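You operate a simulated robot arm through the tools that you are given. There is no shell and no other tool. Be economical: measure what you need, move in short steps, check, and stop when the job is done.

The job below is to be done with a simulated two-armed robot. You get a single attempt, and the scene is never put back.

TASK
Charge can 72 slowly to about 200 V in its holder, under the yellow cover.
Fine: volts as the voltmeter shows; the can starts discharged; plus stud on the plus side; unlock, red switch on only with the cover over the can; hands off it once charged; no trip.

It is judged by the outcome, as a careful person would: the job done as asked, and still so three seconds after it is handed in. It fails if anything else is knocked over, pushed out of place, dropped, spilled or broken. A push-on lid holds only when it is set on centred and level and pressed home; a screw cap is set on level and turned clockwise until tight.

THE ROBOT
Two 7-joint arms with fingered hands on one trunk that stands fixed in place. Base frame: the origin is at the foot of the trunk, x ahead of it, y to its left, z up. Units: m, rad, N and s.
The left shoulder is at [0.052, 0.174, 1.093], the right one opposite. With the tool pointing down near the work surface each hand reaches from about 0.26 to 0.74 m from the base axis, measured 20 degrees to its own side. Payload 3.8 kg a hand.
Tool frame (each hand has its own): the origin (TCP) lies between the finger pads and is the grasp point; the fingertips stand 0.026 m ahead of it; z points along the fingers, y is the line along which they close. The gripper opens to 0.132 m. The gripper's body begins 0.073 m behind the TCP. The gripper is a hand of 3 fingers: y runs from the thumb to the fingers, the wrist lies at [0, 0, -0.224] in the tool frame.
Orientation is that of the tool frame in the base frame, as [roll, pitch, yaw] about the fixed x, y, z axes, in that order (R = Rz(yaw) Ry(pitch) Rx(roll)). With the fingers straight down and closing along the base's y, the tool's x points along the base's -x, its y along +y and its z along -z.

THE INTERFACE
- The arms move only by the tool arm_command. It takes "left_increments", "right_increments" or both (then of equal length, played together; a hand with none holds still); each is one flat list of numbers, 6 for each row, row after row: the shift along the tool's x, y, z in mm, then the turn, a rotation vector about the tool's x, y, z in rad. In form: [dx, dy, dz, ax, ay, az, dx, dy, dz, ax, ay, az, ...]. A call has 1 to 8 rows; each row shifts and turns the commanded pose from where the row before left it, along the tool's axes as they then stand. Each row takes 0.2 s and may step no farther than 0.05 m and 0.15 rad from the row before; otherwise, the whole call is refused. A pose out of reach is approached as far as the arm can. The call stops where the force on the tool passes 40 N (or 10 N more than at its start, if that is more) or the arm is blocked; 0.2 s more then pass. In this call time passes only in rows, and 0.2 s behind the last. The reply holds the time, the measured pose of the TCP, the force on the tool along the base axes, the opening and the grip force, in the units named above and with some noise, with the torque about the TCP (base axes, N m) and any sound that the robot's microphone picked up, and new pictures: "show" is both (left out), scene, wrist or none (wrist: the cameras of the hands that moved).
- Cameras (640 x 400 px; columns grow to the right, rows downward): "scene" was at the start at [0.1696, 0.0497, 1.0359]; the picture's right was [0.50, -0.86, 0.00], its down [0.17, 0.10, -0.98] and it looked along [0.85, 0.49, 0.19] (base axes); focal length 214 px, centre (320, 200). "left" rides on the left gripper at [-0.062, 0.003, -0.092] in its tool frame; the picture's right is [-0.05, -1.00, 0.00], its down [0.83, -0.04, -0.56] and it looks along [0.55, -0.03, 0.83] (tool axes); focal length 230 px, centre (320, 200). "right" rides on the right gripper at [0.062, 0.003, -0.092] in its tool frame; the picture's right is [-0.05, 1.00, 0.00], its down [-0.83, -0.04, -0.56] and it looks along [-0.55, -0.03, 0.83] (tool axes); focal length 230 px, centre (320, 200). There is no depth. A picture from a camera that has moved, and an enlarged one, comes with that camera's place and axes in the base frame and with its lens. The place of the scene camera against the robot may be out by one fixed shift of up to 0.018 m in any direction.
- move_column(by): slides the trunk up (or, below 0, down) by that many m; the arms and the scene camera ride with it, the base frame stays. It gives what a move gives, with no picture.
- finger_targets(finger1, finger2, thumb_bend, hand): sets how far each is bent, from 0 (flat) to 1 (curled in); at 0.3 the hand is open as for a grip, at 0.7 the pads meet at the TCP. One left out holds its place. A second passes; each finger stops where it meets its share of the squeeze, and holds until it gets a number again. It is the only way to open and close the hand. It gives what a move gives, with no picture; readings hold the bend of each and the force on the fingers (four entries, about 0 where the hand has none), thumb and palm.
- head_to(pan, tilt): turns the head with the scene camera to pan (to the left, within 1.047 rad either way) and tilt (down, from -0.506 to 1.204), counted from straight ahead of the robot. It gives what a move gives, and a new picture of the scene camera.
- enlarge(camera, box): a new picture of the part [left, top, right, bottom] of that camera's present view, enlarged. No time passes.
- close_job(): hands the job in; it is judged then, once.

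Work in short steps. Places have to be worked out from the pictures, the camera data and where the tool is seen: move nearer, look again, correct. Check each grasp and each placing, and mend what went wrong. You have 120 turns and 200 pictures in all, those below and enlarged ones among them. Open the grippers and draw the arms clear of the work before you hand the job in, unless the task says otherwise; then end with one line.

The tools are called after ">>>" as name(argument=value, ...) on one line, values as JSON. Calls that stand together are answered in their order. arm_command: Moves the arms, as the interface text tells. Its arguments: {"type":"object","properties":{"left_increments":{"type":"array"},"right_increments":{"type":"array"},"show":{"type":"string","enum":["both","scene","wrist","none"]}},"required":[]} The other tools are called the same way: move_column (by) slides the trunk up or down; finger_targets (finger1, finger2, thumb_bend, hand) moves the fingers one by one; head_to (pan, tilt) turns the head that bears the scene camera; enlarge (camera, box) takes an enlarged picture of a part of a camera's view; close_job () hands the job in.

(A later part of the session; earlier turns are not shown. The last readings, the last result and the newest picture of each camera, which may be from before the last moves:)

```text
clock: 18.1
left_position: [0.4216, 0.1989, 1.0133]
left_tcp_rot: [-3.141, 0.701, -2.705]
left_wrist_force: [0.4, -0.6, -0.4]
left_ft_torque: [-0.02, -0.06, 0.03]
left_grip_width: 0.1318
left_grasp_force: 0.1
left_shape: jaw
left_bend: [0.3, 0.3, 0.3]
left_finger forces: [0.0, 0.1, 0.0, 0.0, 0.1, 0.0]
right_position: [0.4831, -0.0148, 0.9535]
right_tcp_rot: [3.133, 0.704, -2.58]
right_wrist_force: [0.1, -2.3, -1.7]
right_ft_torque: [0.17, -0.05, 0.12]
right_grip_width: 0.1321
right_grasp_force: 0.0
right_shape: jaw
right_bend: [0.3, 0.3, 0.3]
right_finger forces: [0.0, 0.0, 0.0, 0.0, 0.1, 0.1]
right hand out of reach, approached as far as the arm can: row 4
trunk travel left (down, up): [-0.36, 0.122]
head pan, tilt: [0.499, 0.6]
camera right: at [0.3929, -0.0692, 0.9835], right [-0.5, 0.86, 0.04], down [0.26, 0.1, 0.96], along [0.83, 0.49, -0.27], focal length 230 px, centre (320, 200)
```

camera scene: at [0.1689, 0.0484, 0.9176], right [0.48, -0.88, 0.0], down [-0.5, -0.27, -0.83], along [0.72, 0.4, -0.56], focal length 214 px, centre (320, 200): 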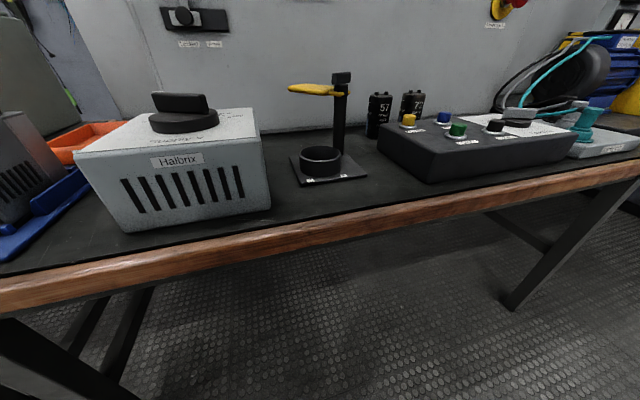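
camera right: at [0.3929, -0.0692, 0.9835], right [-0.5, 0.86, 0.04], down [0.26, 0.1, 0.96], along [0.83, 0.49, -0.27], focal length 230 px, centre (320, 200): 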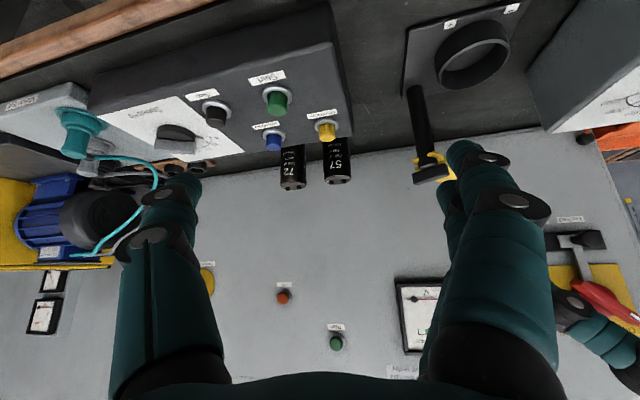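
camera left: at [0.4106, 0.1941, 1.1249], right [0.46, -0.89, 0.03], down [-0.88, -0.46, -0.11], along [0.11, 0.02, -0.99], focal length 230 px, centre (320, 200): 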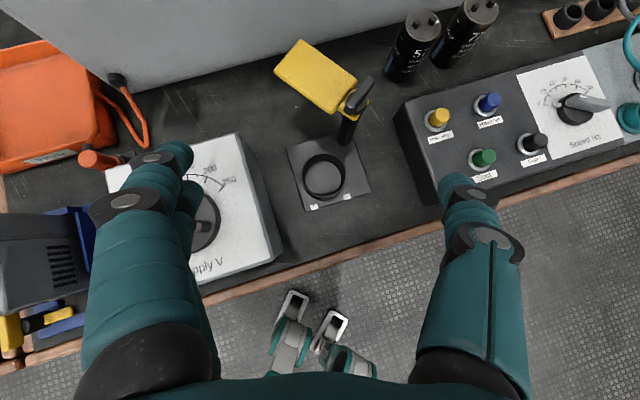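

Responding. Continue toward a pre-grasp point about (0.70,0.05,0.93).

>>> arm_command(right_increments=[-30.3, -12, 30.8, 0, 0, 0, -30.3, -12, 30.8, 0, 0, 0, -30.3, -12, 30.8, 0, 0, 0, -30.3, -12, 30.8, 0, 0, 0], show="both")

```text
clock: 19.1
left_position: [0.4228, 0.1988, 1.0125]
left_tcp_rot: [-3.141, 0.699, -2.705]
left_wrist_force: [0.1, 0.6, 0.7]
left_ft_torque: [0.0, -0.01, 0.0]
left_grip_width: 0.1316
left_grasp_force: 0.0
left_shape: jaw
left_bend: [0.3, 0.3, 0.3]
left_finger forces: [0.1, 0.0, 0.1, 0.0, 0.0, 0.1]
right_position: [0.6286, 0.0269, 0.8953]
right_tcp_rot: [3.135, 0.711, -2.584]
right_wrist_force: [0.8, -0.8, -1.8]
right_ft_torque: [0.02, 0.03, 0.0]
right_grip_width: 0.1317
right_grasp_force: 0.1
right_shape: jaw
right_bend: [0.3, 0.3, 0.3]
right_finger forces: [0.0, 0.0, 0.1, 0.1, 0.0, 0.1]
right hand out of reach, approached as far as the arm can: row 1, 2, 3, 4
trunk travel left (down, up): [-0.36, 0.122]
head pan, tilt: [0.499, 0.6]
camera scene: at [0.1694, 0.0502, 0.9174], right [0.48, -0.88, 0.0], down [-0.5, -0.27, -0.82], along [0.72, 0.4, -0.57], focal length 214 px, centre (320, 200)
camera right: at [0.5367, -0.0269, 0.9244], right [-0.5, 0.87, 0.04], down [0.25, 0.1, 0.96], along [0.83, 0.49, -0.27], focal length 230 px, centre (320, 200)
```

scene: 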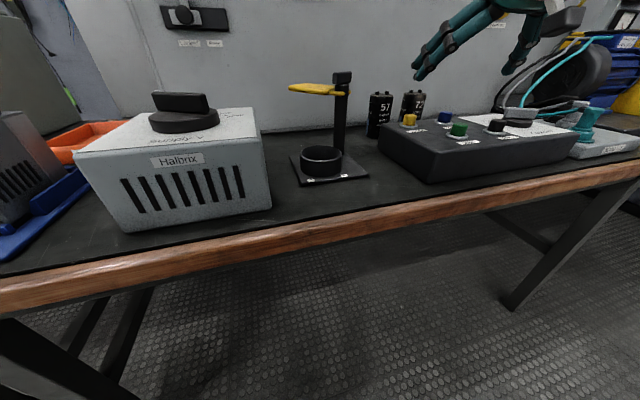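
right: 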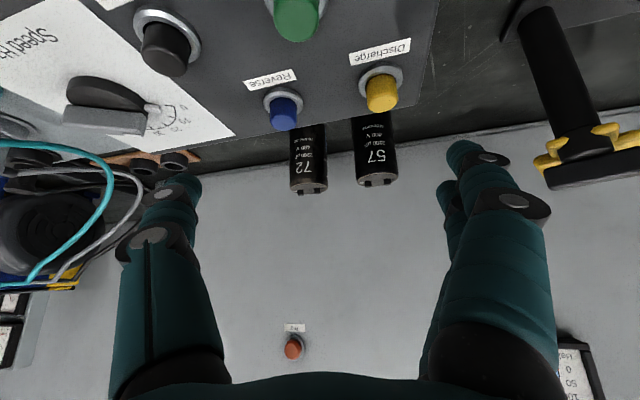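

It drifts low, suggesting a wrist-bend limit; a higher trunk should ease the downward tilt. Raise 0.07.

>>> move_column(by=0.07)

>>> arm_command(right_increments=[-20, 0, 17, 0, 0, 0, -20, 0, 17, 0, 0, 0], show="wrist")

```text
clock: 20.1
left_position: [0.4216, 0.1978, 1.0847]
left_tcp_rot: [-3.141, 0.698, -2.707]
left_wrist_force: [0.3, 0.1, -0.6]
left_ft_torque: [0.01, -0.02, -0.01]
left_grip_width: 0.1318
left_grasp_force: 0.1
left_shape: jaw
left_bend: [0.3, 0.3, 0.3]
left_finger forces: [0.1, 0.0, 0.0, 0.0, 0.0, 0.1]
right_position: [0.6236, 0.0265, 1.0629]
right_tcp_rot: [-3.021, 0.839, -2.5]
right_wrist_force: [0.8, 0.3, 0.3]
right_ft_torque: [0.03, 0.01, 0.02]
right_grip_width: 0.1319
right_grasp_force: 0.1
right_shape: jaw
right_bend: [0.3, 0.3, 0.3]
right_finger forces: [0.1, 0.0, 0.0, 0.0, 0.1, 0.0]
trunk travel left (down, up): [-0.43, 0.052]
head pan, tilt: [0.499, 0.6]
```

```text
clock: 20.7
left_position: [0.4226, 0.1964, 1.0848]
left_tcp_rot: [-3.141, 0.699, -2.705]
left_wrist_force: [0.0, 0.8, 0.9]
left_ft_torque: [-0.01, 0.01, -0.02]
left_grip_width: 0.1321
left_grasp_force: 0.2
left_shape: jaw
left_bend: [0.3, 0.3, 0.3]
left_finger forces: [0.1, 0.0, 0.0, 0.1, 0.0, 0.1]
right_position: [0.6441, 0.0495, 1.0481]
right_tcp_rot: [-3.022, 0.853, -2.498]
right_wrist_force: [-0.1, -0.4, 0.2]
right_ft_torque: [0.02, 0.01, -0.02]
right_grip_width: 0.1319
right_grasp_force: 0.2
right_shape: jaw
right_bend: [0.3, 0.3, 0.3]
right_finger forces: [0.0, 0.1, 0.0, 0.1, 0.0, 0.0]
right hand out of reach, approached as far as the arm can: row 1, 2
trunk travel left (down, up): [-0.43, 0.052]
head pan, tilt: [0.499, 0.6]
camera right: at [0.549, -0.0048, 1.0608], right [-0.5, 0.87, -0.04], down [0.09, 0.1, 0.99], along [0.86, 0.49, -0.12], focal length 230 px, centre (320, 200)
```

right: 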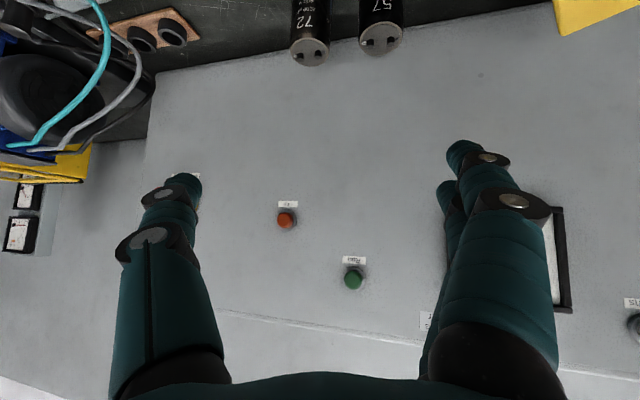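

It seems high-wrist poses with a downward tool are what's limited; lower is easier. I'll descend the right hand toward (0.72,0.06,0.90).

>>> arm_command(right_increments=[17, -9.5, 37, 0, 0, 0, 17, -9.5, 37, 0, 0, 0, 17, -9.5, 37, 0, 0, 0, 17, -9.5, 37, 0, 0, 0], show="wrist")

```text
clock: 21.7
left_position: [0.4226, 0.1965, 1.0831]
left_tcp_rot: [-3.141, 0.702, -2.705]
left_wrist_force: [-0.6, 0.0, 0.2]
left_ft_torque: [0.0, -0.01, 0.03]
left_grip_width: 0.132
left_grasp_force: 0.0
left_shape: jaw
left_bend: [0.3, 0.3, 0.3]
left_finger forces: [0.1, 0.0, 0.0, 0.1, 0.0, 0.0]
right_position: [0.7253, 0.0405, 0.9017]
right_tcp_rot: [-3.022, 0.84, -2.498]
right_wrist_force: [-0.2, -0.2, -0.2]
right_ft_torque: [-0.01, -0.03, -0.01]
right_grip_width: 0.132
right_grasp_force: 0.0
right_shape: jaw
right_bend: [0.3, 0.3, 0.3]
right_finger forces: [0.0, 0.0, 0.1, 0.0, 0.0, 0.1]
trunk travel left (down, up): [-0.43, 0.052]
head pan, tilt: [0.499, 0.6]
camera right: at [0.6304, -0.0134, 0.9157], right [-0.5, 0.87, -0.04], down [0.1, 0.1, 0.99], along [0.86, 0.49, -0.14], focal length 230 px, centre (320, 200)
```

right: 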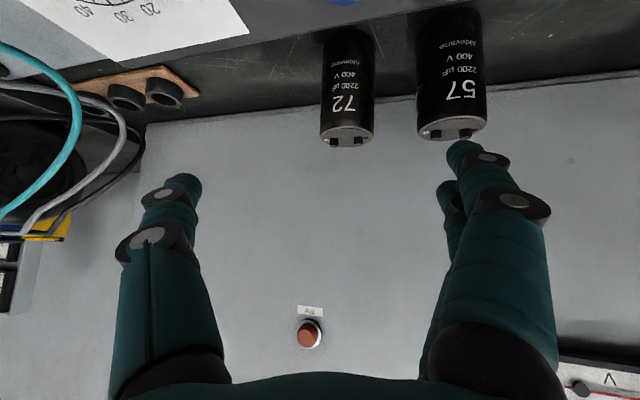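

Reached well: (0.725,0.041,0.902). From this view can 72 is at about (0.807,0.118), top z≈0.823. I narrow the hand to clear can 57, level the closing line, and go to a point 9 cm back along the approach.

>>> finger_targets(hand="right", finger1=0.43, finger2=0.43, thumb_bend=0.43)

>>> arm_command(right_increments=[0, 0, 0, 0, 0, 0.106, 0, 0, 0, 0, 0.06, 0, -2.7, 15.2, 29.4, 0, 0, 0, -2.7, 15.2, 29.4, 0, 0, 0], show="both")

```text
clock: 22.7
left_position: [0.4203, 0.1966, 1.0854]
left_tcp_rot: [-3.141, 0.7, -2.704]
left_wrist_force: [0.6, 0.7, 1.7]
left_ft_torque: [0.01, -0.01, 0.02]
left_grip_width: 0.1318
left_grasp_force: 0.1
left_shape: jaw
left_bend: [0.3, 0.3, 0.3]
left_finger forces: [0.1, 0.0, 0.0, 0.0, 0.1, 0.1]
right_position: [0.7257, 0.041, 0.9015]
right_tcp_rot: [-3.021, 0.842, -2.497]
right_wrist_force: [0.7, -0.4, -0.3]
right_ft_torque: [-0.03, 0.01, 0.0]
right_grip_width: 0.0922
right_grasp_force: 0.1
right_shape: fingers
right_bend: [0.43, 0.43, 0.43]
right_finger forces: [0.0, 0.0, 0.0, 0.0, 0.1, 0.0]
trunk travel left (down, up): [-0.43, 0.052]
head pan, tilt: [0.499, 0.6]
```

```text
clock: 23.7
left_position: [0.4226, 0.1963, 1.0847]
left_tcp_rot: [3.141, 0.701, -2.705]
left_wrist_force: [-0.2, -0.3, -0.9]
left_ft_torque: [0.01, -0.02, 0.0]
left_grip_width: 0.1319
left_grasp_force: 0.0
left_shape: jaw
left_bend: [0.3, 0.3, 0.3]
left_finger forces: [0.0, 0.0, 0.0, 0.0, 0.0, 0.0]
right_position: [0.7211, 0.0778, 0.8735]
right_tcp_rot: [3.141, 0.852, -2.659]
right_wrist_force: [0.1, -0.1, 0.3]
right_ft_torque: [0.02, -0.01, 0.0]
right_grip_width: 0.0918
right_grasp_force: 0.0
right_shape: fingers
right_bend: [0.43, 0.43, 0.43]
right_finger forces: [0.0, 0.1, 0.0, 0.0, 0.0, 0.0]
right hand out of reach, approached as far as the arm can: row 2, 3, 4
trunk travel left (down, up): [-0.43, 0.052]
head pan, tilt: [0.499, 0.6]
camera scene: at [0.1798, 0.0499, 1.0026], right [0.48, -0.88, 0.0], down [-0.5, -0.27, -0.83], along [0.72, 0.4, -0.56], focal length 214 px, centre (320, 200)
camera right: at [0.6231, 0.0301, 0.8876], right [-0.43, 0.9, 0.04], down [0.13, 0.02, 0.99], along [0.89, 0.44, -0.13], focal length 230 px, centre (320, 200)
```

scene: 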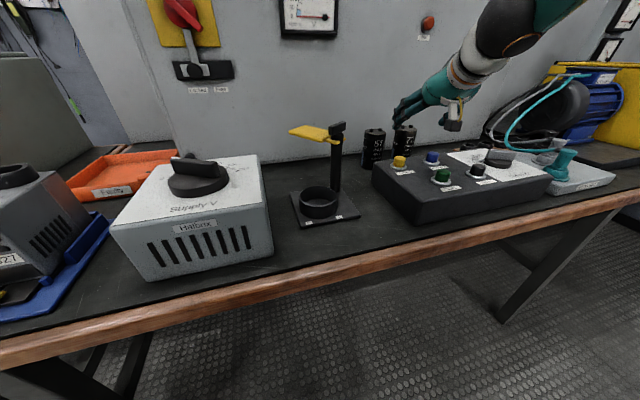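
right: 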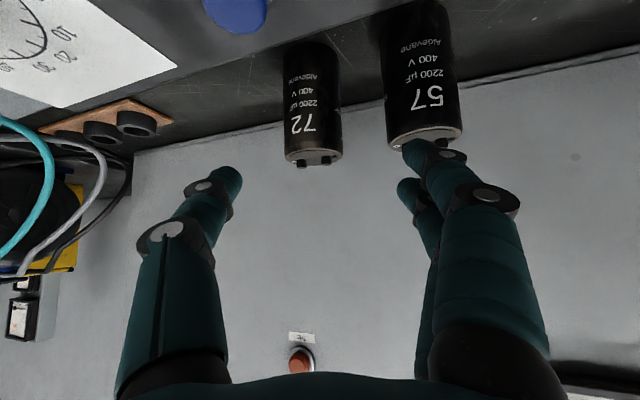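

The refusal began at steepening, so a wrist flexion limit is active. Test: flatten the tilt by 0.15 and then shift towards the can at z≈0.87.

>>> arm_command(right_increments=[0, 0, 0, 0, -0.14, 0, -12, 5, 20, 0, 0, 0, -12, 5, 20, 0, 0, 0], show="none")

```text
clock: 24.5
left_position: [0.4214, 0.1979, 1.0842]
left_tcp_rot: [3.141, 0.699, -2.706]
left_wrist_force: [0.5, -0.1, -0.4]
left_ft_torque: [-0.04, -0.01, 0.0]
left_grip_width: 0.1322
left_grasp_force: 0.1
left_shape: jaw
left_bend: [0.3, 0.3, 0.3]
left_finger forces: [0.0, 0.1, 0.0, 0.0, 0.1, 0.0]
right_position: [0.7586, 0.1077, 0.8725]
right_tcp_rot: [-3.14, 0.993, -2.66]
right_wrist_force: [0.7, 0.1, -0.5]
right_ft_torque: [0.0, -0.02, 0.01]
right_grip_width: 0.0915
right_grasp_force: 0.0
right_shape: fingers
right_bend: [0.43, 0.43, 0.43]
right_finger forces: [0.1, 0.0, 0.0, 0.1, 0.0, 0.0]
trunk travel left (down, up): [-0.43, 0.052]
head pan, tilt: [0.499, 0.6]
```

Confirmed: flexion limit, not reach. Raise the trunk 0.05 and then try steepening again.

>>> move_column(by=0.05)

>>> arm_command(right_increments=[25, 0, 16, 0, 0, 0, 25, 0, 16, 0, 0.07, 0, 0, 0, 0, 0, 0.07, 0], show="wrist")

```text
clock: 25.5
left_position: [0.4159, 0.1979, 1.1481]
left_tcp_rot: [-3.122, 0.733, -2.692]
left_wrist_force: [0.3, -0.1, -0.6]
left_ft_torque: [-0.02, 0.0, 0.04]
left_grip_width: 0.1319
left_grasp_force: 0.0
left_shape: jaw
left_bend: [0.3, 0.3, 0.3]
left_finger forces: [0.0, 0.0, 0.1, 0.1, 0.0, 0.0]
right_position: [0.7593, 0.108, 1.0706]
right_tcp_rot: [-2.91, 1.158, -2.454]
right_wrist_force: [0.3, 0.0, -0.7]
right_ft_torque: [0.02, -0.02, 0.01]
right_grip_width: 0.0917
right_grasp_force: 0.0
right_shape: fingers
right_bend: [0.43, 0.43, 0.43]
right_finger forces: [0.1, 0.0, 0.0, 0.1, 0.1, 0.1]
trunk travel left (down, up): [-0.48, 0.002]
head pan, tilt: [0.499, 0.6]
```

```text
clock: 26.3
left_position: [0.4136, 0.1978, 1.1506]
left_tcp_rot: [-3.12, 0.735, -2.691]
left_wrist_force: [-0.6, -0.1, -0.3]
left_ft_torque: [0.03, -0.01, -0.01]
left_grip_width: 0.132
left_grasp_force: 0.1
left_shape: jaw
left_bend: [0.3, 0.3, 0.3]
left_finger forces: [0.0, 0.0, 0.0, 0.0, 0.0, 0.0]
right_position: [0.7338, 0.088, 1.0122]
right_tcp_rot: [-2.961, 1.026, -2.51]
right_wrist_force: [0.3, -0.1, -0.3]
right_ft_torque: [0.0, 0.0, -0.01]
right_grip_width: 0.0916
right_grasp_force: 0.0
right_shape: fingers
right_bend: [0.43, 0.43, 0.43]
right_finger forces: [0.0, 0.0, 0.0, 0.0, 0.0, 0.0]
right hand out of reach, approached as far as the arm can: row 2, 3
trunk travel left (down, up): [-0.48, 0.002]
head pan, tilt: [0.499, 0.6]
camera right: at [0.6345, 0.0413, 1.0048], right [-0.43, 0.9, -0.05], down [-0.07, 0.02, 1.0], along [0.9, 0.44, 0.06], focal length 230 px, centre (320, 200)
```

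right: 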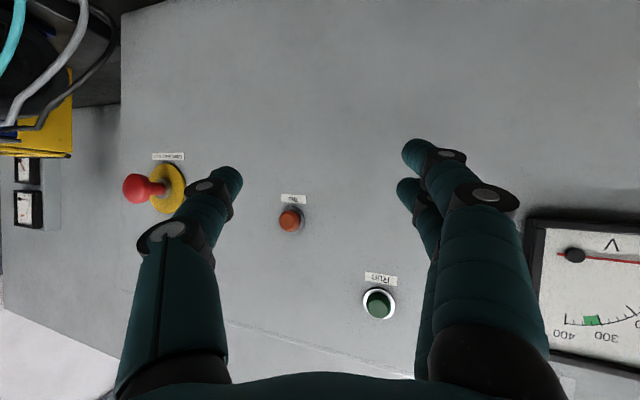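

Column motion throws the extended arm up a lot, but I now have max trunk height. Level the hand, descend back toward (0.755,0.09,0.87), then steepen.

>>> arm_command(right_increments=[0, 0, 0, 0, 0, 0.109, 28, -1.7, 22.4, 0, 0, 0, 28, -1.7, 22.4, 0, 0, 0, 28, -1.7, 22.4, 0, 0, 0, 28, -1.7, 22.4, 0, 0, 0, 0, 0, 0, 0, 0.08, 0, 0, 0, 0, 0, 0.08, 0, 0, 0, 0, 0, 0.08, 0], show="wrist")

```text
clock: 28.1
left_position: [0.4153, 0.1978, 1.149]
left_tcp_rot: [-3.119, 0.733, -2.691]
left_wrist_force: [-0.7, -1.5, -0.5]
left_ft_torque: [0.06, 0.0, -0.03]
left_grip_width: 0.1318
left_grasp_force: 0.0
left_shape: jaw
left_bend: [0.3, 0.3, 0.3]
left_finger forces: [0.1, 0.0, 0.0, 0.0, 0.0, 0.2]
right_position: [0.6761, 0.0557, 0.876]
right_tcp_rot: [3.139, 0.798, -2.724]
right_wrist_force: [0.6, 0.2, -0.8]
right_ft_torque: [-0.04, 0.02, 0.0]
right_grip_width: 0.0915
right_grasp_force: 0.0
right_shape: fingers
right_bend: [0.43, 0.43, 0.43]
right_finger forces: [0.0, 0.0, 0.0, 0.0, 0.0, 0.0]
right hand out of reach, approached as far as the arm can: row 3, 4, 5, 6, 7, 8
trunk travel left (down, up): [-0.48, 0.002]
head pan, tilt: [0.499, 0.6]
camera right: at [0.5748, 0.0138, 0.8956], right [-0.37, 0.93, 0.04], down [0.18, 0.03, 0.98], along [0.91, 0.37, -0.18], focal length 230 px, centre (320, 200)
```

right: 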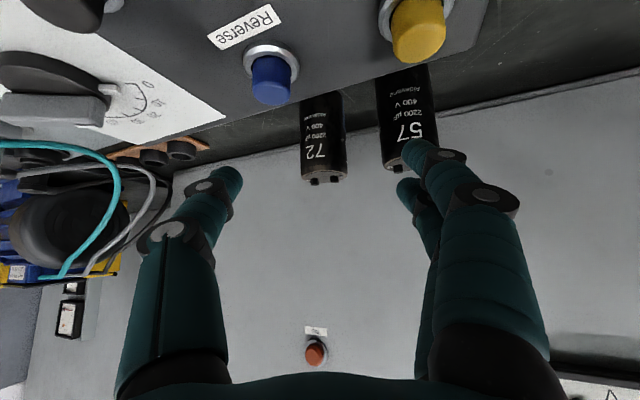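

The right arm crosses too far at this can; the left shoulder is almost straight in line with it. Back the right arm away and bring the left toward (0.66,0.15,0.97), yaw about 0.2.

>>> arm_command(right_increments=[28, -20, -29, 0, 0, 0, 28, -20, -29, 0, 0, 0, 28, -20, -29, 0, 0, 0, 28, -20, -29, 0, 0, 0, 28, -20, -29, 0, 0, 0, 28, -20, -29, 0, 0, 0, 28, -20, -29, 0, 0, 0, 20, -20, -29, 0, 0, 0], left_increments=[26.8, 0, 29.7, 0.0836, 0, 0.0929, 26.8, 0, 29.7, 0.0836, 0, 0.0929, -17.3, -16.3, 38, 0, 0, 0, -17.3, -16.3, 38, 0, 0, 0, -17.3, -16.3, 38, 0, 0, 0, -17.3, -16.3, 38, 0, 0, 0, -17.3, -16.3, 38, 0, 0, 0, -17.3, -16.3, 38, 0, 0, 0], show="both")

```text
clock: 29.9
left_position: [0.5617, 0.2649, 1.0353]
left_tcp_rot: [-3.121, 0.738, -2.943]
left_wrist_force: [0.7, -0.3, -0.3]
left_ft_torque: [0.01, -0.02, -0.01]
left_grip_width: 0.132
left_grasp_force: 0.0
left_shape: jaw
left_bend: [0.3, 0.3, 0.3]
left_finger forces: [0.0, 0.1, 0.0, 0.1, 0.0, 0.0]
left hand out of reach, approached as far as the arm can: row 3, 4, 5, 6, 7, 8
right_position: [0.5045, -0.1521, 0.8786]
right_tcp_rot: [-3.14, 0.787, -2.726]
right_wrist_force: [0.8, -0.1, -0.2]
right_ft_torque: [-0.03, 0.01, 0.03]
right_grip_width: 0.0916
right_grasp_force: 0.0
right_shape: fingers
right_bend: [0.43, 0.43, 0.43]
right_finger forces: [0.1, 0.1, 0.0, 0.1, 0.0, 0.0]
right hand out of reach, approached as far as the arm can: row 7, 8
trunk travel left (down, up): [-0.48, 0.002]
head pan, tilt: [0.499, 0.6]
camera scene: at [0.1844, 0.0495, 1.0726], right [0.48, -0.88, 0.0], down [-0.5, -0.27, -0.83], along [0.72, 0.4, -0.56], focal length 214 px, centre (320, 200)
camera right: at [0.4036, -0.1934, 0.8997], right [-0.37, 0.93, 0.04], down [0.19, 0.04, 0.98], along [0.91, 0.37, -0.19], focal length 230 px, centre (320, 200)
camera left: at [0.5453, 0.2675, 1.1467], right [0.22, -0.97, 0.05], down [-0.96, -0.23, -0.15], along [0.15, -0.02, -0.99], focal length 230 px, centre (320, 200)
```

scene: 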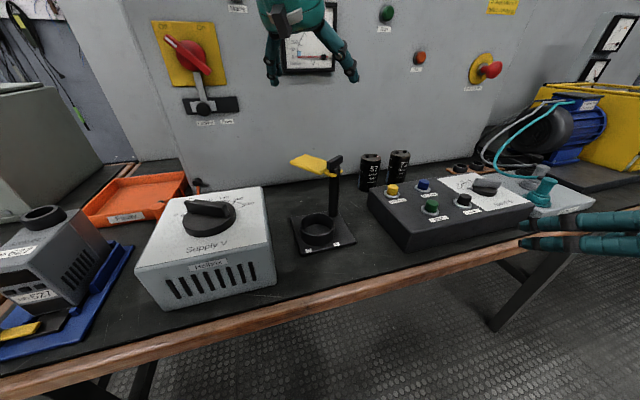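
right: 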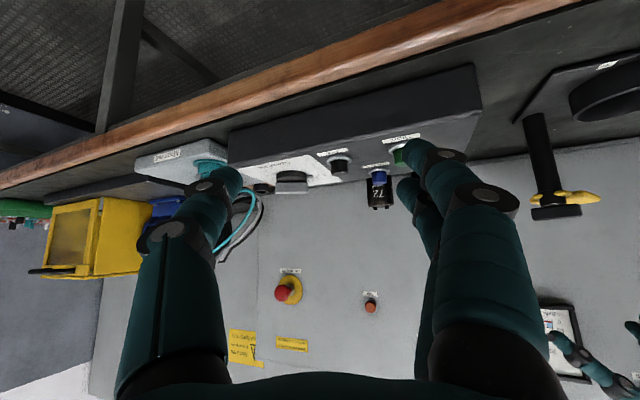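
left: 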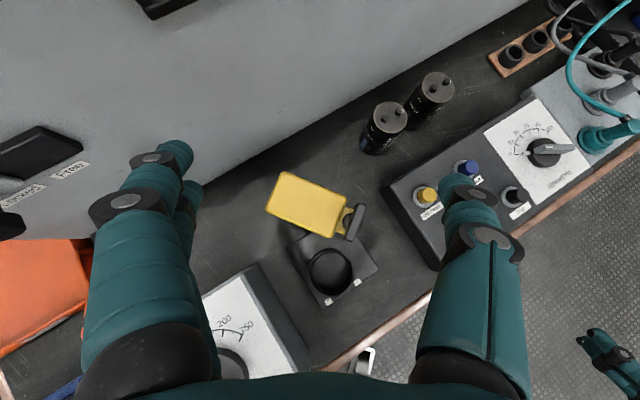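

Flatter tilt (θ≈1.05) avoided the limit, and on the left hand the camera rides on top, away from the control box. Test the left arm with that: flatten, yaw to 0.5, and shift toward can 72's front.

>>> arm_command(left_increments=[0, 0, 0, -0.067, -0.1, -0.074, 0, 0, 0, -0.0745, -0.1, -0.067, 0, 0, 0, -0.081, -0.1, -0.059, 11, -41, 15, 0, 0, 0, 11, -41, 15, 0, 0, 0, 11, -41, 15, 0, 0, 0, 11, -41, 15, 0, 0, 0, 11, -41, 15, 0, 0, 0], show="wrist")

```text
clock: 31.7
left_position: [0.5366, 0.3021, 1.0602]
left_tcp_rot: [-3.081, 1.03, -2.606]
left_wrist_force: [0.3, 0.1, 0.7]
left_ft_torque: [0.02, 0.0, 0.01]
left_grip_width: 0.1318
left_grasp_force: 0.1
left_shape: jaw
left_bend: [0.3, 0.3, 0.3]
left_finger forces: [0.0, 0.0, 0.1, 0.0, 0.0, 0.1]
left hand out of reach, approached as far as the arm can: row 1, 2, 3, 4, 5, 6, 7, 8
right_position: [0.5053, -0.1507, 0.8779]
right_tcp_rot: [3.141, 0.787, -2.724]
right_wrist_force: [0.1, 0.0, 0.1]
right_ft_torque: [0.01, 0.01, -0.01]
right_grip_width: 0.0915
right_grasp_force: 0.0
right_shape: fingers
right_bend: [0.43, 0.43, 0.43]
right_finger forces: [0.0, 0.1, 0.1, 0.1, 0.0, 0.1]
trunk travel left (down, up): [-0.48, 0.002]
head pan, tilt: [0.499, 0.6]
camera left: at [0.4919, 0.2852, 1.1616], right [0.49, -0.87, 0.07], down [-0.77, -0.47, -0.42], along [0.4, 0.15, -0.9], focal length 230 px, centre (320, 200)
```

left: 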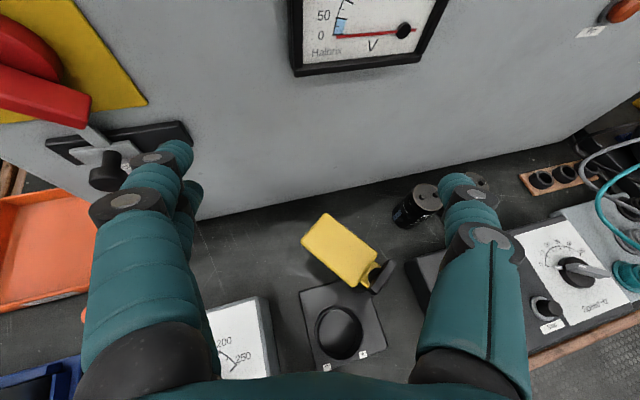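

The left arm dislikes outward yaw; test inward yaw (φ≈−0.3) with the left to learn how the mirrored roll behaves.

>>> arm_command(left_increments=[0, -20, 0, 0.12, 0, 0.072, 0, -20, 0, 0.12, 0, 0.072, 0, -20, 0, 0.12, 0, 0.072, 0, -20, 0, 0.12, 0, 0.072, 0, -20, 0, 0.12, 0, 0.072, 0, -20, 0, 0.12, 0, 0.072, -20, 0, 34, 0, 0, 0, -20, 0, 34, 0, 0, 0], show="wrist")

```text
clock: 33.5
left_position: [0.5974, 0.1814, 1.0808]
left_tcp_rot: [-3.104, 1.052, 2.821]
left_wrist_force: [-0.2, 0.1, 0.1]
left_ft_torque: [-0.01, -0.02, 0.0]
left_grip_width: 0.1319
left_grasp_force: 0.1
left_shape: jaw
left_bend: [0.3, 0.3, 0.3]
left_finger forces: [0.0, 0.0, 0.0, 0.1, 0.1, 0.0]
left hand out of reach, approached as far as the arm can: row 7, 8
right_position: [0.5044, -0.1522, 0.8793]
right_tcp_rot: [3.141, 0.79, -2.727]
right_wrist_force: [-0.1, 0.2, -0.7]
right_ft_torque: [0.01, 0.04, -0.02]
right_grip_width: 0.0919
right_grasp_force: 0.0
right_shape: fingers
right_bend: [0.43, 0.43, 0.43]
right_finger forces: [0.0, 0.1, 0.0, 0.0, 0.1, 0.0]
trunk travel left (down, up): [-0.48, 0.002]
head pan, tilt: [0.499, 0.6]
camera left: at [0.5528, 0.2032, 1.1801], right [-0.32, -0.94, 0.06], down [-0.86, 0.26, -0.45], along [0.4, -0.2, -0.89], focal length 230 px, centre (320, 200)
```

left: 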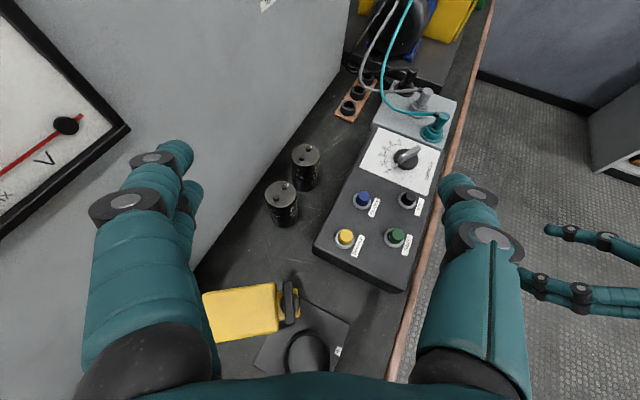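

Try lowering the left hand 0.1 at this yaw and moving forward/right, to see whether wrist height is the culprit.

>>> arm_command(left_increments=[26, -10, 15, 0, 0, 0, 26, -10, 15, 0, 0, 0, 26, -10, 15, 0, 0, 0, 0, -20, 20, 0, 0, 0, 0, -20, 20, 0, 0, 0, 0, -10, 20, 0, 0, 0], show="none")

```text
clock: 34.9
left_position: [0.5592, 0.1674, 1.0466]
left_tcp_rot: [-3.102, 1.052, 2.821]
left_wrist_force: [-0.1, -0.2, 0.6]
left_ft_torque: [0.0, -0.01, -0.03]
left_grip_width: 0.1319
left_grasp_force: 0.0
left_shape: jaw
left_bend: [0.3, 0.3, 0.3]
left_finger forces: [0.1, 0.0, 0.1, 0.0, 0.1, 0.0]
left hand out of reach, approached as far as the arm can: row 1, 2, 3, 4, 5, 6
right_position: [0.5059, -0.1531, 0.8792]
right_tcp_rot: [-3.14, 0.789, -2.724]
right_wrist_force: [-1.3, 0.2, 0.0]
right_ft_torque: [-0.03, 0.01, -0.02]
right_grip_width: 0.0916
right_grasp_force: 0.0
right_shape: fingers
right_bend: [0.43, 0.43, 0.43]
right_finger forces: [0.0, 0.0, 0.1, 0.0, 0.0, 0.1]
trunk travel left (down, up): [-0.48, 0.002]
head pan, tilt: [0.499, 0.6]
```

The left arm seems stuck in a bad elbow configuration. Retreat it back toward the earlier good pose (steep hand, x≈0.36, y≈0.25).

>>> arm_command(left_increments=[20, 10, -34, -0.06, 0.12, -0.036, 20, 10, -34, -0.06, 0.12, -0.036, 20, 10, -34, -0.06, 0.12, -0.036, 20, 10, -30, -0.04, 0.13, -0.05, 20, 10, -20, -0.04, 0.13, -0.05, 10, 10, 0, 0, 0.14, 0, 10, 10, 0, 0, 0.14, 0], show="scene")

```text
clock: 36.5
left_position: [0.3782, 0.2759, 1.068]
left_tcp_rot: [3.115, 0.151, 3.115]
left_wrist_force: [-0.6, 0.2, -0.3]
left_ft_torque: [-0.01, 0.02, 0.02]
left_grip_width: 0.132
left_grasp_force: 0.0
left_shape: jaw
left_bend: [0.3, 0.3, 0.3]
left_finger forces: [0.0, 0.0, 0.1, 0.0, 0.0, 0.0]
right_position: [0.5052, -0.1515, 0.8787]
right_tcp_rot: [-3.14, 0.787, -2.723]
right_wrist_force: [-0.4, -0.4, 0.4]
right_ft_torque: [-0.03, -0.01, -0.03]
right_grip_width: 0.0918
right_grasp_force: 0.0
right_shape: fingers
right_bend: [0.43, 0.43, 0.43]
right_finger forces: [0.0, 0.1, 0.0, 0.1, 0.1, 0.0]
trunk travel left (down, up): [-0.48, 0.002]
head pan, tilt: [0.499, 0.6]
camera scene: at [0.1848, 0.05, 1.0725], right [0.48, -0.88, 0.0], down [-0.5, -0.27, -0.83], along [0.72, 0.4, -0.56], focal length 214 px, centre (320, 200)
```

scene: 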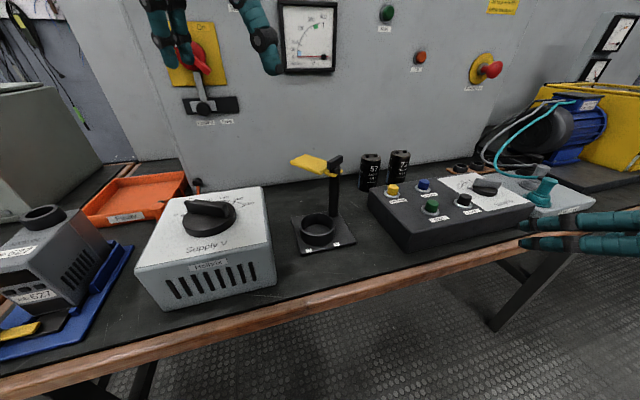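

The left is fine there. Now test rolling the right hand about its own axis (so that its camera would come on top), in the free space where it is.

>>> arm_command(right_increments=[0, 0, -10, 0, 0, 0.15, 0, 0, -10, 0, 0, 0.15, 0, 0, -10, 0, 0, 0.15, 0, 0, 0, 0, 0, 0.15, 0, 0, 0, 0, 0, 0.15, 0, 0, 0, 0, 0, 0.15, 0, 0, 0, 0, 0, 0.15, 0, 0, 0, 0, 0, 0.15], show="none")

>>> arm_command(right_increments=[0, 0, 0, 0, 0, 0.15, 0, 0, 0, 0, 0, 0.15, 0, 0, 0, 0, 0, 0.15, 0, 0, 0, 0, 0, 0.15, 0, 0, 0, 0, 0, 0.15, 0, 0, 0, 0, 0, 0.15, 0, 0, 0, 0, 0, 0.15, 0, 0, 0, 0, 0, 0.15], show="none")

```text
clock: 38.3
left_position: [0.3789, 0.2748, 1.0677]
left_tcp_rot: [3.114, 0.153, 3.115]
left_wrist_force: [-0.2, -0.7, -0.5]
left_ft_torque: [0.0, -0.02, -0.02]
left_grip_width: 0.1317
left_grasp_force: 0.2
left_shape: jaw
left_bend: [0.3, 0.3, 0.3]
left_finger forces: [0.1, 0.0, 0.0, 0.0, 0.1, 0.0]
right_position: [0.4824, -0.1616, 0.8984]
right_tcp_rot: [2.385, 0.259, 2.254]
right_wrist_force: [-0.6, -0.6, -0.6]
right_ft_torque: [-0.01, 0.01, -0.03]
right_grip_width: 0.0915
right_grasp_force: 0.0
right_shape: fingers
right_bend: [0.43, 0.43, 0.43]
right_finger forces: [0.0, 0.0, 0.1, 0.1, 0.0, 0.0]
trunk travel left (down, up): [-0.48, 0.002]
head pan, tilt: [0.499, 0.6]
```

```text
clock: 40.1
left_position: [0.3785, 0.2755, 1.0679]
left_tcp_rot: [3.114, 0.151, 3.115]
left_wrist_force: [-0.4, 0.3, -0.4]
left_ft_torque: [-0.02, -0.04, 0.0]
left_grip_width: 0.132
left_grasp_force: 0.0
left_shape: jaw
left_bend: [0.3, 0.3, 0.3]
left_finger forces: [0.0, 0.0, 0.1, 0.1, 0.1, 0.0]
right_position: [0.483, -0.1613, 0.8997]
right_tcp_rot: [2.543, -0.554, 1.335]
right_wrist_force: [-0.4, -0.2, 0.4]
right_ft_torque: [-0.03, 0.03, 0.0]
right_grip_width: 0.0919
right_grasp_force: 0.0
right_shape: fingers
right_bend: [0.43, 0.43, 0.43]
right_finger forces: [0.1, 0.0, 0.0, 0.0, 0.1, 0.0]
trunk travel left (down, up): [-0.48, 0.002]
head pan, tilt: [0.499, 0.6]
```

Rolling works without complaint. Finish the roll to π so the camera is on top.

>>> arm_command(right_increments=[0, 0, 0, 0, 0, 0.15, 0, 0, 0, 0, 0, 0.15, 0, 0, 0, 0, 0, 0.15, 0, 0, 0, 0, 0, 0.15, 0, 0, 0, 0, 0, 0.142], show="wrist")

```text
clock: 41.3
left_position: [0.3792, 0.2747, 1.0671]
left_tcp_rot: [3.114, 0.155, 3.115]
left_wrist_force: [-0.7, -1.2, -0.5]
left_ft_torque: [0.02, 0.04, 0.0]
left_grip_width: 0.132
left_grasp_force: 0.2
left_shape: jaw
left_bend: [0.3, 0.3, 0.3]
left_finger forces: [0.0, 0.0, 0.0, 0.0, 0.1, 0.1]
right_position: [0.4825, -0.1621, 0.8985]
right_tcp_rot: [-3.139, -0.792, 0.414]
right_wrist_force: [0.5, 0.7, 0.3]
right_ft_torque: [-0.01, 0.02, -0.01]
right_grip_width: 0.0918
right_grasp_force: 0.0
right_shape: fingers
right_bend: [0.43, 0.43, 0.43]
right_finger forces: [0.1, 0.0, 0.1, 0.0, 0.0, 0.1]
trunk travel left (down, up): [-0.48, 0.002]
head pan, tilt: [0.499, 0.6]
camera right: at [0.4648, -0.1734, 1.0068], right [0.37, -0.93, -0.04], down [-0.91, -0.36, -0.2], along [0.17, 0.11, -0.98], focal length 230 px, centre (320, 200)
```

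right: 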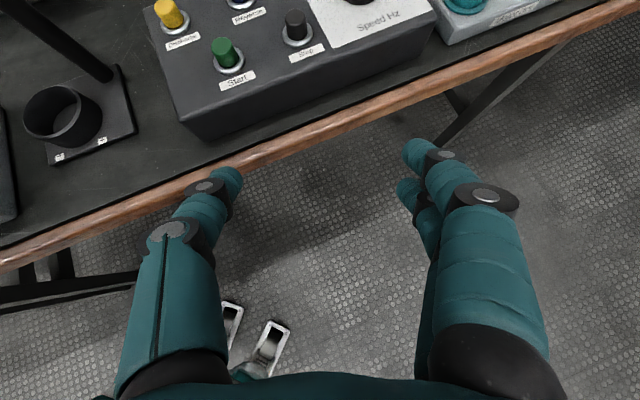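

Camera on top now. Move forward over the box towards the pre-grasp point.

>>> arm_command(right_increments=[33.4, -16.7, 29.4, 0, 0, 0, 33.4, -16.7, 29.4, 0, 0, 0, 33.4, -16.7, 29.4, 0, 0, 0, 33.4, -16.7, 29.4, 0, 0, 0, 33.4, -16.7, 29.4, 0, 0, 0], show="wrist")

```text
clock: 42.5
left_position: [0.3794, 0.2753, 1.0682]
left_tcp_rot: [3.113, 0.152, 3.116]
left_wrist_force: [-0.5, 1.4, -0.5]
left_ft_torque: [-0.01, 0.0, -0.03]
left_grip_width: 0.132
left_grasp_force: 0.1
left_shape: jaw
left_bend: [0.3, 0.3, 0.3]
left_finger forces: [0.0, 0.0, 0.0, 0.0, 0.0, 0.0]
right_position: [0.653, 0.0072, 0.9147]
right_tcp_rot: [3.139, -0.793, 0.419]
right_wrist_force: [0.4, 0.4, 0.2]
right_ft_torque: [0.04, -0.01, 0.01]
right_grip_width: 0.0916
right_grasp_force: 0.1
right_shape: fingers
right_bend: [0.43, 0.43, 0.43]
right_finger forces: [0.1, 0.1, 0.0, 0.1, 0.0, 0.0]
trunk travel left (down, up): [-0.48, 0.002]
head pan, tilt: [0.499, 0.6]
camera right: at [0.6345, -0.0042, 1.0235], right [0.37, -0.93, -0.04], down [-0.91, -0.36, -0.2], along [0.17, 0.11, -0.98], focal length 230 px, centre (320, 200)
```

right: 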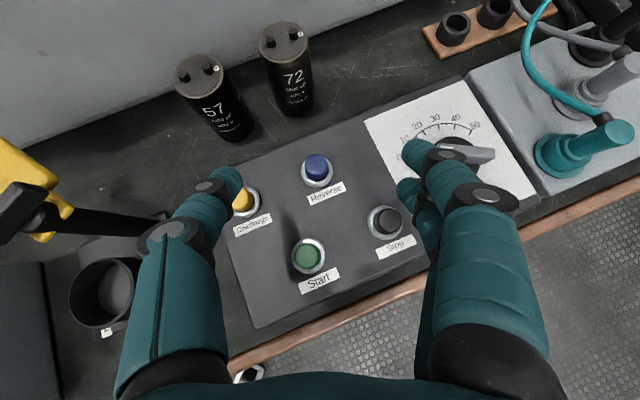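

Works cleanly, and the view confirms can 72 at (0.811,0.116). Narrow the fingers a bit and go to 9 cm short along the approach axis.

>>> finger_targets(hand="right", finger1=0.455, finger2=0.455, thumb_bend=0.455)

>>> arm_command(right_increments=[16.9, -12, 41.7, 0, 0, 0, 16.9, -12, 41.7, 0, 0, 0, 16.9, -12, 41.7, 0, 0, 0], show="wrist")

```text
clock: 43.5
left_position: [0.3783, 0.2742, 1.0685]
left_tcp_rot: [3.113, 0.154, 3.115]
left_wrist_force: [-0.2, -0.5, -0.5]
left_ft_torque: [0.03, 0.0, -0.01]
left_grip_width: 0.1318
left_grasp_force: 0.0
left_shape: jaw
left_bend: [0.3, 0.3, 0.3]
left_finger forces: [0.1, 0.0, 0.0, 0.0, 0.0, 0.1]
right_position: [0.6526, 0.0061, 0.915]
right_tcp_rot: [3.141, -0.793, 0.42]
right_wrist_force: [-0.1, 0.0, 0.5]
right_ft_torque: [-0.01, -0.04, 0.01]
right_grip_width: 0.0854
right_grasp_force: 0.1
right_shape: fingers
right_bend: [0.45, 0.45, 0.45]
right_finger forces: [0.0, 0.0, 0.0, 0.0, 0.0, 0.0]
trunk travel left (down, up): [-0.48, 0.002]
head pan, tilt: [0.499, 0.6]
```

```text
clock: 44.3
left_position: [0.3793, 0.2737, 1.0674]
left_tcp_rot: [3.113, 0.153, 3.116]
left_wrist_force: [0.1, -0.7, 0.3]
left_ft_torque: [0.0, 0.0, 0.02]
left_grip_width: 0.1319
left_grasp_force: 0.1
left_shape: jaw
left_bend: [0.3, 0.3, 0.3]
left_finger forces: [0.0, 0.0, 0.0, 0.0, 0.1, 0.1]
right_position: [0.7201, 0.0664, 0.8716]
right_tcp_rot: [-3.139, -0.794, 0.421]
right_wrist_force: [0.1, -0.4, -0.4]
right_ft_torque: [0.05, -0.02, 0.05]
right_grip_width: 0.0846
right_grasp_force: 0.1
right_shape: fingers
right_bend: [0.45, 0.45, 0.45]
right_finger forces: [0.0, 0.1, 0.1, 0.0, 0.2, 0.0]
right hand out of reach, approached as far as the arm can: row 3
trunk travel left (down, up): [-0.48, 0.002]
head pan, tilt: [0.499, 0.6]
camera right: at [0.7014, 0.0532, 0.9793], right [0.38, -0.93, -0.04], down [-0.91, -0.36, -0.2], along [0.18, 0.11, -0.98], focal length 230 px, centre (320, 200)
```

right: 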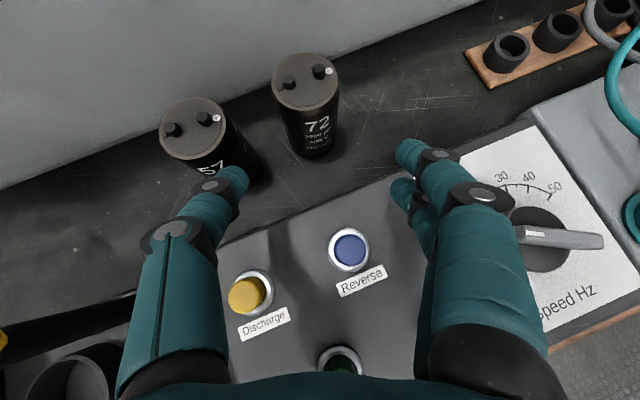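

Flexion limit again at full stretch, but with the camera on top I can flatten the tilt safely. Flatten by 0.2 and advance slightly.

>>> arm_command(right_increments=[0, 0, 0, 0, 0.1, 0, 0, 0, 0, 0, 0.1, 0, -4.7, -8.8, 26, 0, 0, 0], show="wrist")

```text
clock: 45.1
left_position: [0.3794, 0.2763, 1.0678]
left_tcp_rot: [3.113, 0.153, 3.116]
left_wrist_force: [1.5, 0.3, -0.3]
left_ft_torque: [0.0, 0.03, 0.0]
left_grip_width: 0.1321
left_grasp_force: 0.1
left_shape: jaw
left_bend: [0.3, 0.3, 0.3]
left_finger forces: [0.0, 0.1, 0.0, 0.1, 0.1, 0.0]
right_position: [0.7297, 0.0779, 0.8576]
right_tcp_rot: [3.14, -0.993, 0.421]
right_wrist_force: [0.7, 0.3, -0.5]
right_ft_torque: [0.01, 0.03, -0.01]
right_grip_width: 0.0846
right_grasp_force: 0.0
right_shape: fingers
right_bend: [0.45, 0.45, 0.45]
right_finger forces: [0.1, 0.1, 0.0, 0.0, 0.1, 0.0]
right hand out of reach, approached as far as the arm can: row 3
trunk travel left (down, up): [-0.48, 0.002]
head pan, tilt: [0.499, 0.6]
camera right: at [0.6915, 0.0569, 0.9595], right [0.38, -0.92, -0.04], down [-0.86, -0.34, -0.39], along [0.35, 0.19, -0.92], focal length 230 px, centre (320, 200)
```

right: 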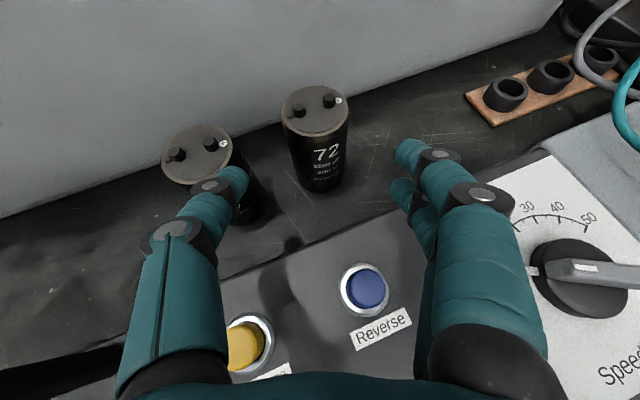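

Limit again, it's now arm length since the shoulder is high. I'll retreat in front of the bench, lower the trunk, and re-approach with this roll.

>>> arm_command(right_increments=[-9, 15.4, -43, 0, 0, 0, -9, 15.4, -43, 0, 0, 0, -9, 15.4, -43, 0, 0, 0, -9, 15.4, -43, 0, 0, 0, -9, 15.4, -43, 0, 0, 0, -9, 15.4, -43, 0, 0, 0, -9, 15.4, -43, 0, 0, 0, -9, 15.4, -43, 0, 0, 0], show="none")

>>> move_column(by=-0.06)

```text
clock: 46.9
left_position: [0.3776, 0.2753, 1.069]
left_tcp_rot: [3.112, 0.154, 3.115]
left_wrist_force: [-0.2, 0.5, -0.4]
left_ft_torque: [0.01, 0.01, 0.04]
left_grip_width: 0.1321
left_grasp_force: 0.1
left_shape: jaw
left_bend: [0.3, 0.3, 0.3]
left_finger forces: [0.0, 0.0, 0.0, 0.0, 0.0, 0.0]
right_position: [0.4806, -0.1708, 0.9814]
right_tcp_rot: [3.14, -0.993, 0.423]
right_wrist_force: [0.1, -0.9, -0.6]
right_ft_torque: [0.04, 0.03, 0.01]
right_grip_width: 0.0848
right_grasp_force: 0.1
right_shape: fingers
right_bend: [0.45, 0.45, 0.45]
right_finger forces: [0.1, 0.0, 0.0, 0.0, 0.1, 0.1]
trunk travel left (down, up): [-0.48, 0.002]
head pan, tilt: [0.499, 0.6]
```

```text
clock: 47.9
left_position: [0.3785, 0.276, 1.0093]
left_tcp_rot: [3.113, 0.154, 3.116]
left_wrist_force: [0.6, 0.0, 0.6]
left_ft_torque: [0.0, 0.0, -0.02]
left_grip_width: 0.132
left_grasp_force: 0.0
left_shape: jaw
left_bend: [0.3, 0.3, 0.3]
left_finger forces: [0.1, 0.0, 0.1, 0.0, 0.0, 0.0]
right_position: [0.4801, -0.1711, 0.9238]
right_tcp_rot: [3.14, -0.995, 0.422]
right_wrist_force: [-0.3, -0.5, 0.5]
right_ft_torque: [-0.01, 0.02, 0.01]
right_grip_width: 0.0846
right_grasp_force: 0.1
right_shape: fingers
right_bend: [0.45, 0.45, 0.45]
right_finger forces: [0.1, 0.0, 0.1, 0.1, 0.0, 0.0]
trunk travel left (down, up): [-0.42, 0.062]
head pan, tilt: [0.499, 0.6]
```

Now the column acts cleanly. Lower another 0.07 (left fingertips stay above the dial).

>>> move_column(by=-0.07)

>>> arm_command(right_increments=[15, -15.4, 42, 0, 0, 0, 15, -15.4, 42, 0, 0, 0, 15, -15.4, 42, 0, 0, 0, 15, -15.4, 42, 0, 0, 0, 15, -15.4, 42, 0, 0, 0, 15, -15.4, 42, 0, 0, 0], show="wrist")

```text
clock: 48.9
left_position: [0.3783, 0.2765, 0.9404]
left_tcp_rot: [3.115, 0.154, 3.116]
left_wrist_force: [0.4, 0.9, 0.5]
left_ft_torque: [0.01, 0.0, -0.02]
left_grip_width: 0.1319
left_grasp_force: 0.0
left_shape: jaw
left_bend: [0.3, 0.3, 0.3]
left_finger forces: [0.0, 0.0, 0.1, 0.0, 0.1, 0.0]
right_position: [0.4745, -0.1704, 0.8214]
right_tcp_rot: [-3.095, -0.931, 0.381]
right_wrist_force: [0.4, -0.3, -0.7]
right_ft_torque: [-0.04, 0.02, 0.0]
right_grip_width: 0.0849
right_grasp_force: 0.0
right_shape: fingers
right_bend: [0.45, 0.45, 0.45]
right_finger forces: [0.0, 0.0, 0.0, 0.0, 0.0, 0.0]
trunk travel left (down, up): [-0.35, 0.132]
head pan, tilt: [0.499, 0.6]
```

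```text
clock: 49.9
left_position: [0.3767, 0.2752, 0.9401]
left_tcp_rot: [3.112, 0.156, 3.115]
left_wrist_force: [0.1, 0.0, -0.8]
left_ft_torque: [0.02, 0.03, 0.01]
left_grip_width: 0.1318
left_grasp_force: 0.1
left_shape: jaw
left_bend: [0.3, 0.3, 0.3]
left_finger forces: [0.0, 0.1, 0.0, 0.1, 0.0, 0.0]
right_position: [0.575, -0.0688, 0.775]
right_tcp_rot: [-3.105, -0.901, 0.392]
right_wrist_force: [-31.5, -24.8, 8.7]
right_ft_torque: [0.05, 0.37, 1.11]
right_grip_width: 0.0673
right_grasp_force: 19.8
right_shape: fingers
right_bend: [0.45, 0.45, 0.53]
right_finger forces: [0.0, 0.0, 0.1, 0.0, 39.6, 0.0]
trunk travel left (down, up): [-0.35, 0.132]
head pan, tilt: [0.499, 0.6]
stopped in row 4 (right hand): the force on the tool passed its limit at 78 N (the readings are from after the stop); the commanded pose is now the measured one
camera right: at [0.5472, -0.0882, 0.8794], right [0.38, -0.92, -0.06], down [-0.89, -0.34, -0.3], along [0.26, 0.17, -0.95], focal length 230 px, centre (320, 200)
```

right: 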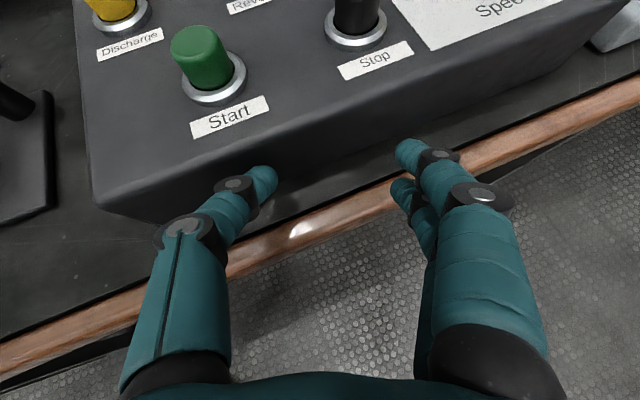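

The trunk drop lowered the right hand more than expected and the thumb touched the box front. Back off and rise at once; then check whether the box shifted.

>>> arm_command(right_increments=[-20, 0, -26, 0, 0, 0, 20, 0, -40, 0, 0, 0, 31, 0, -25, 0, 0, 0, 31, 0, -25, 0, 0, 0, 31, 0, -25, 0, 0, 0], show="both")

```text
clock: 51.1
left_position: [0.3788, 0.2766, 0.9389]
left_tcp_rot: [3.114, 0.151, 3.116]
left_wrist_force: [0.0, 0.3, -0.5]
left_ft_torque: [0.0, -0.01, -0.04]
left_grip_width: 0.1318
left_grasp_force: 0.0
left_shape: jaw
left_bend: [0.3, 0.3, 0.3]
left_finger forces: [0.0, 0.1, 0.0, 0.0, 0.0, 0.1]
right_position: [0.5315, -0.0934, 0.9341]
right_tcp_rot: [-3.103, -0.905, 0.39]
right_wrist_force: [0.1, -0.1, 0.3]
right_ft_torque: [0.03, 0.01, -0.04]
right_grip_width: 0.0842
right_grasp_force: 0.0
right_shape: fingers
right_bend: [0.45, 0.45, 0.45]
right_finger forces: [0.0, 0.0, 0.0, 0.1, 0.1, 0.0]
trunk travel left (down, up): [-0.35, 0.132]
head pan, tilt: [0.499, 0.6]
camera scene: at [0.1677, 0.0502, 0.9069], right [0.48, -0.88, 0.0], down [-0.5, -0.27, -0.83], along [0.72, 0.4, -0.56], focal length 214 px, centre (320, 200)
camera right: at [0.5025, -0.1127, 1.0385], right [0.38, -0.92, -0.06], down [-0.89, -0.34, -0.31], along [0.26, 0.17, -0.95], focal length 230 px, centre (320, 200)
```

scene: 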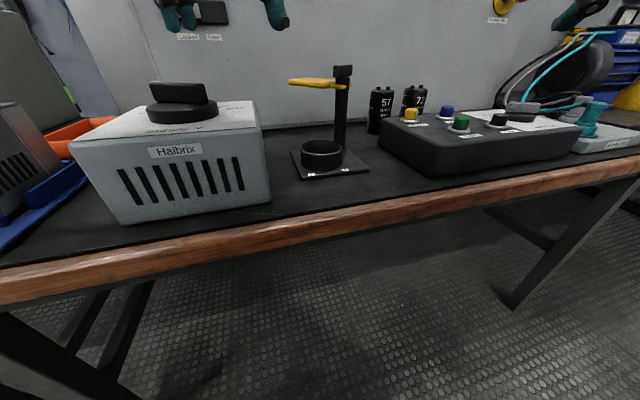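
right: 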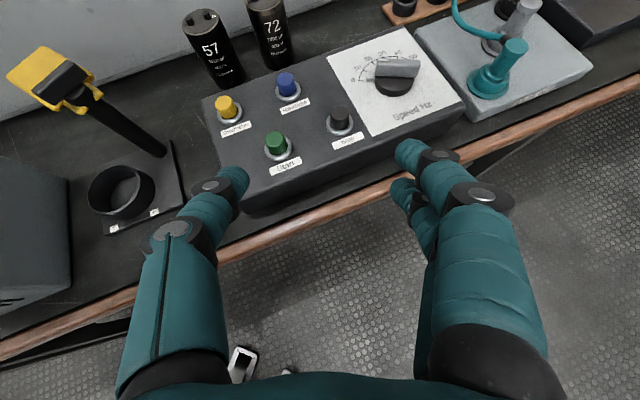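

The box corner still computes to the same place (within a few mm), so it held. Now re-approach at z≈0.93, checking each step.

>>> arm_command(right_increments=[27.2, -15, 34.6, 0, 0.05, 0, 26, -15, 35.5, 0, 0.05, 0, 24, -15, 37, 0, 0, 0, 24, -15, 37, 0, 0, 0], show="none")

```text
clock: 52.1
left_position: [0.3788, 0.2764, 0.9398]
left_tcp_rot: [3.114, 0.153, 3.115]
left_wrist_force: [-0.8, -0.5, 1.1]
left_ft_torque: [0.02, 0.0, 0.02]
left_grip_width: 0.1319
left_grasp_force: 0.0
left_shape: jaw
left_bend: [0.3, 0.3, 0.3]
left_finger forces: [0.0, 0.1, 0.1, 0.0, 0.0, 0.1]
right_position: [0.6685, 0.035, 0.9367]
right_tcp_rot: [-3.099, -1.003, 0.385]
right_wrist_force: [0.9, 0.6, 0.5]
right_ft_torque: [-0.01, -0.01, 0.02]
right_grip_width: 0.0842
right_grasp_force: 0.0
right_shape: fingers
right_bend: [0.45, 0.45, 0.45]
right_finger forces: [0.0, 0.1, 0.0, 0.1, 0.0, 0.1]
trunk travel left (down, up): [-0.35, 0.132]
head pan, tilt: [0.499, 0.6]
```

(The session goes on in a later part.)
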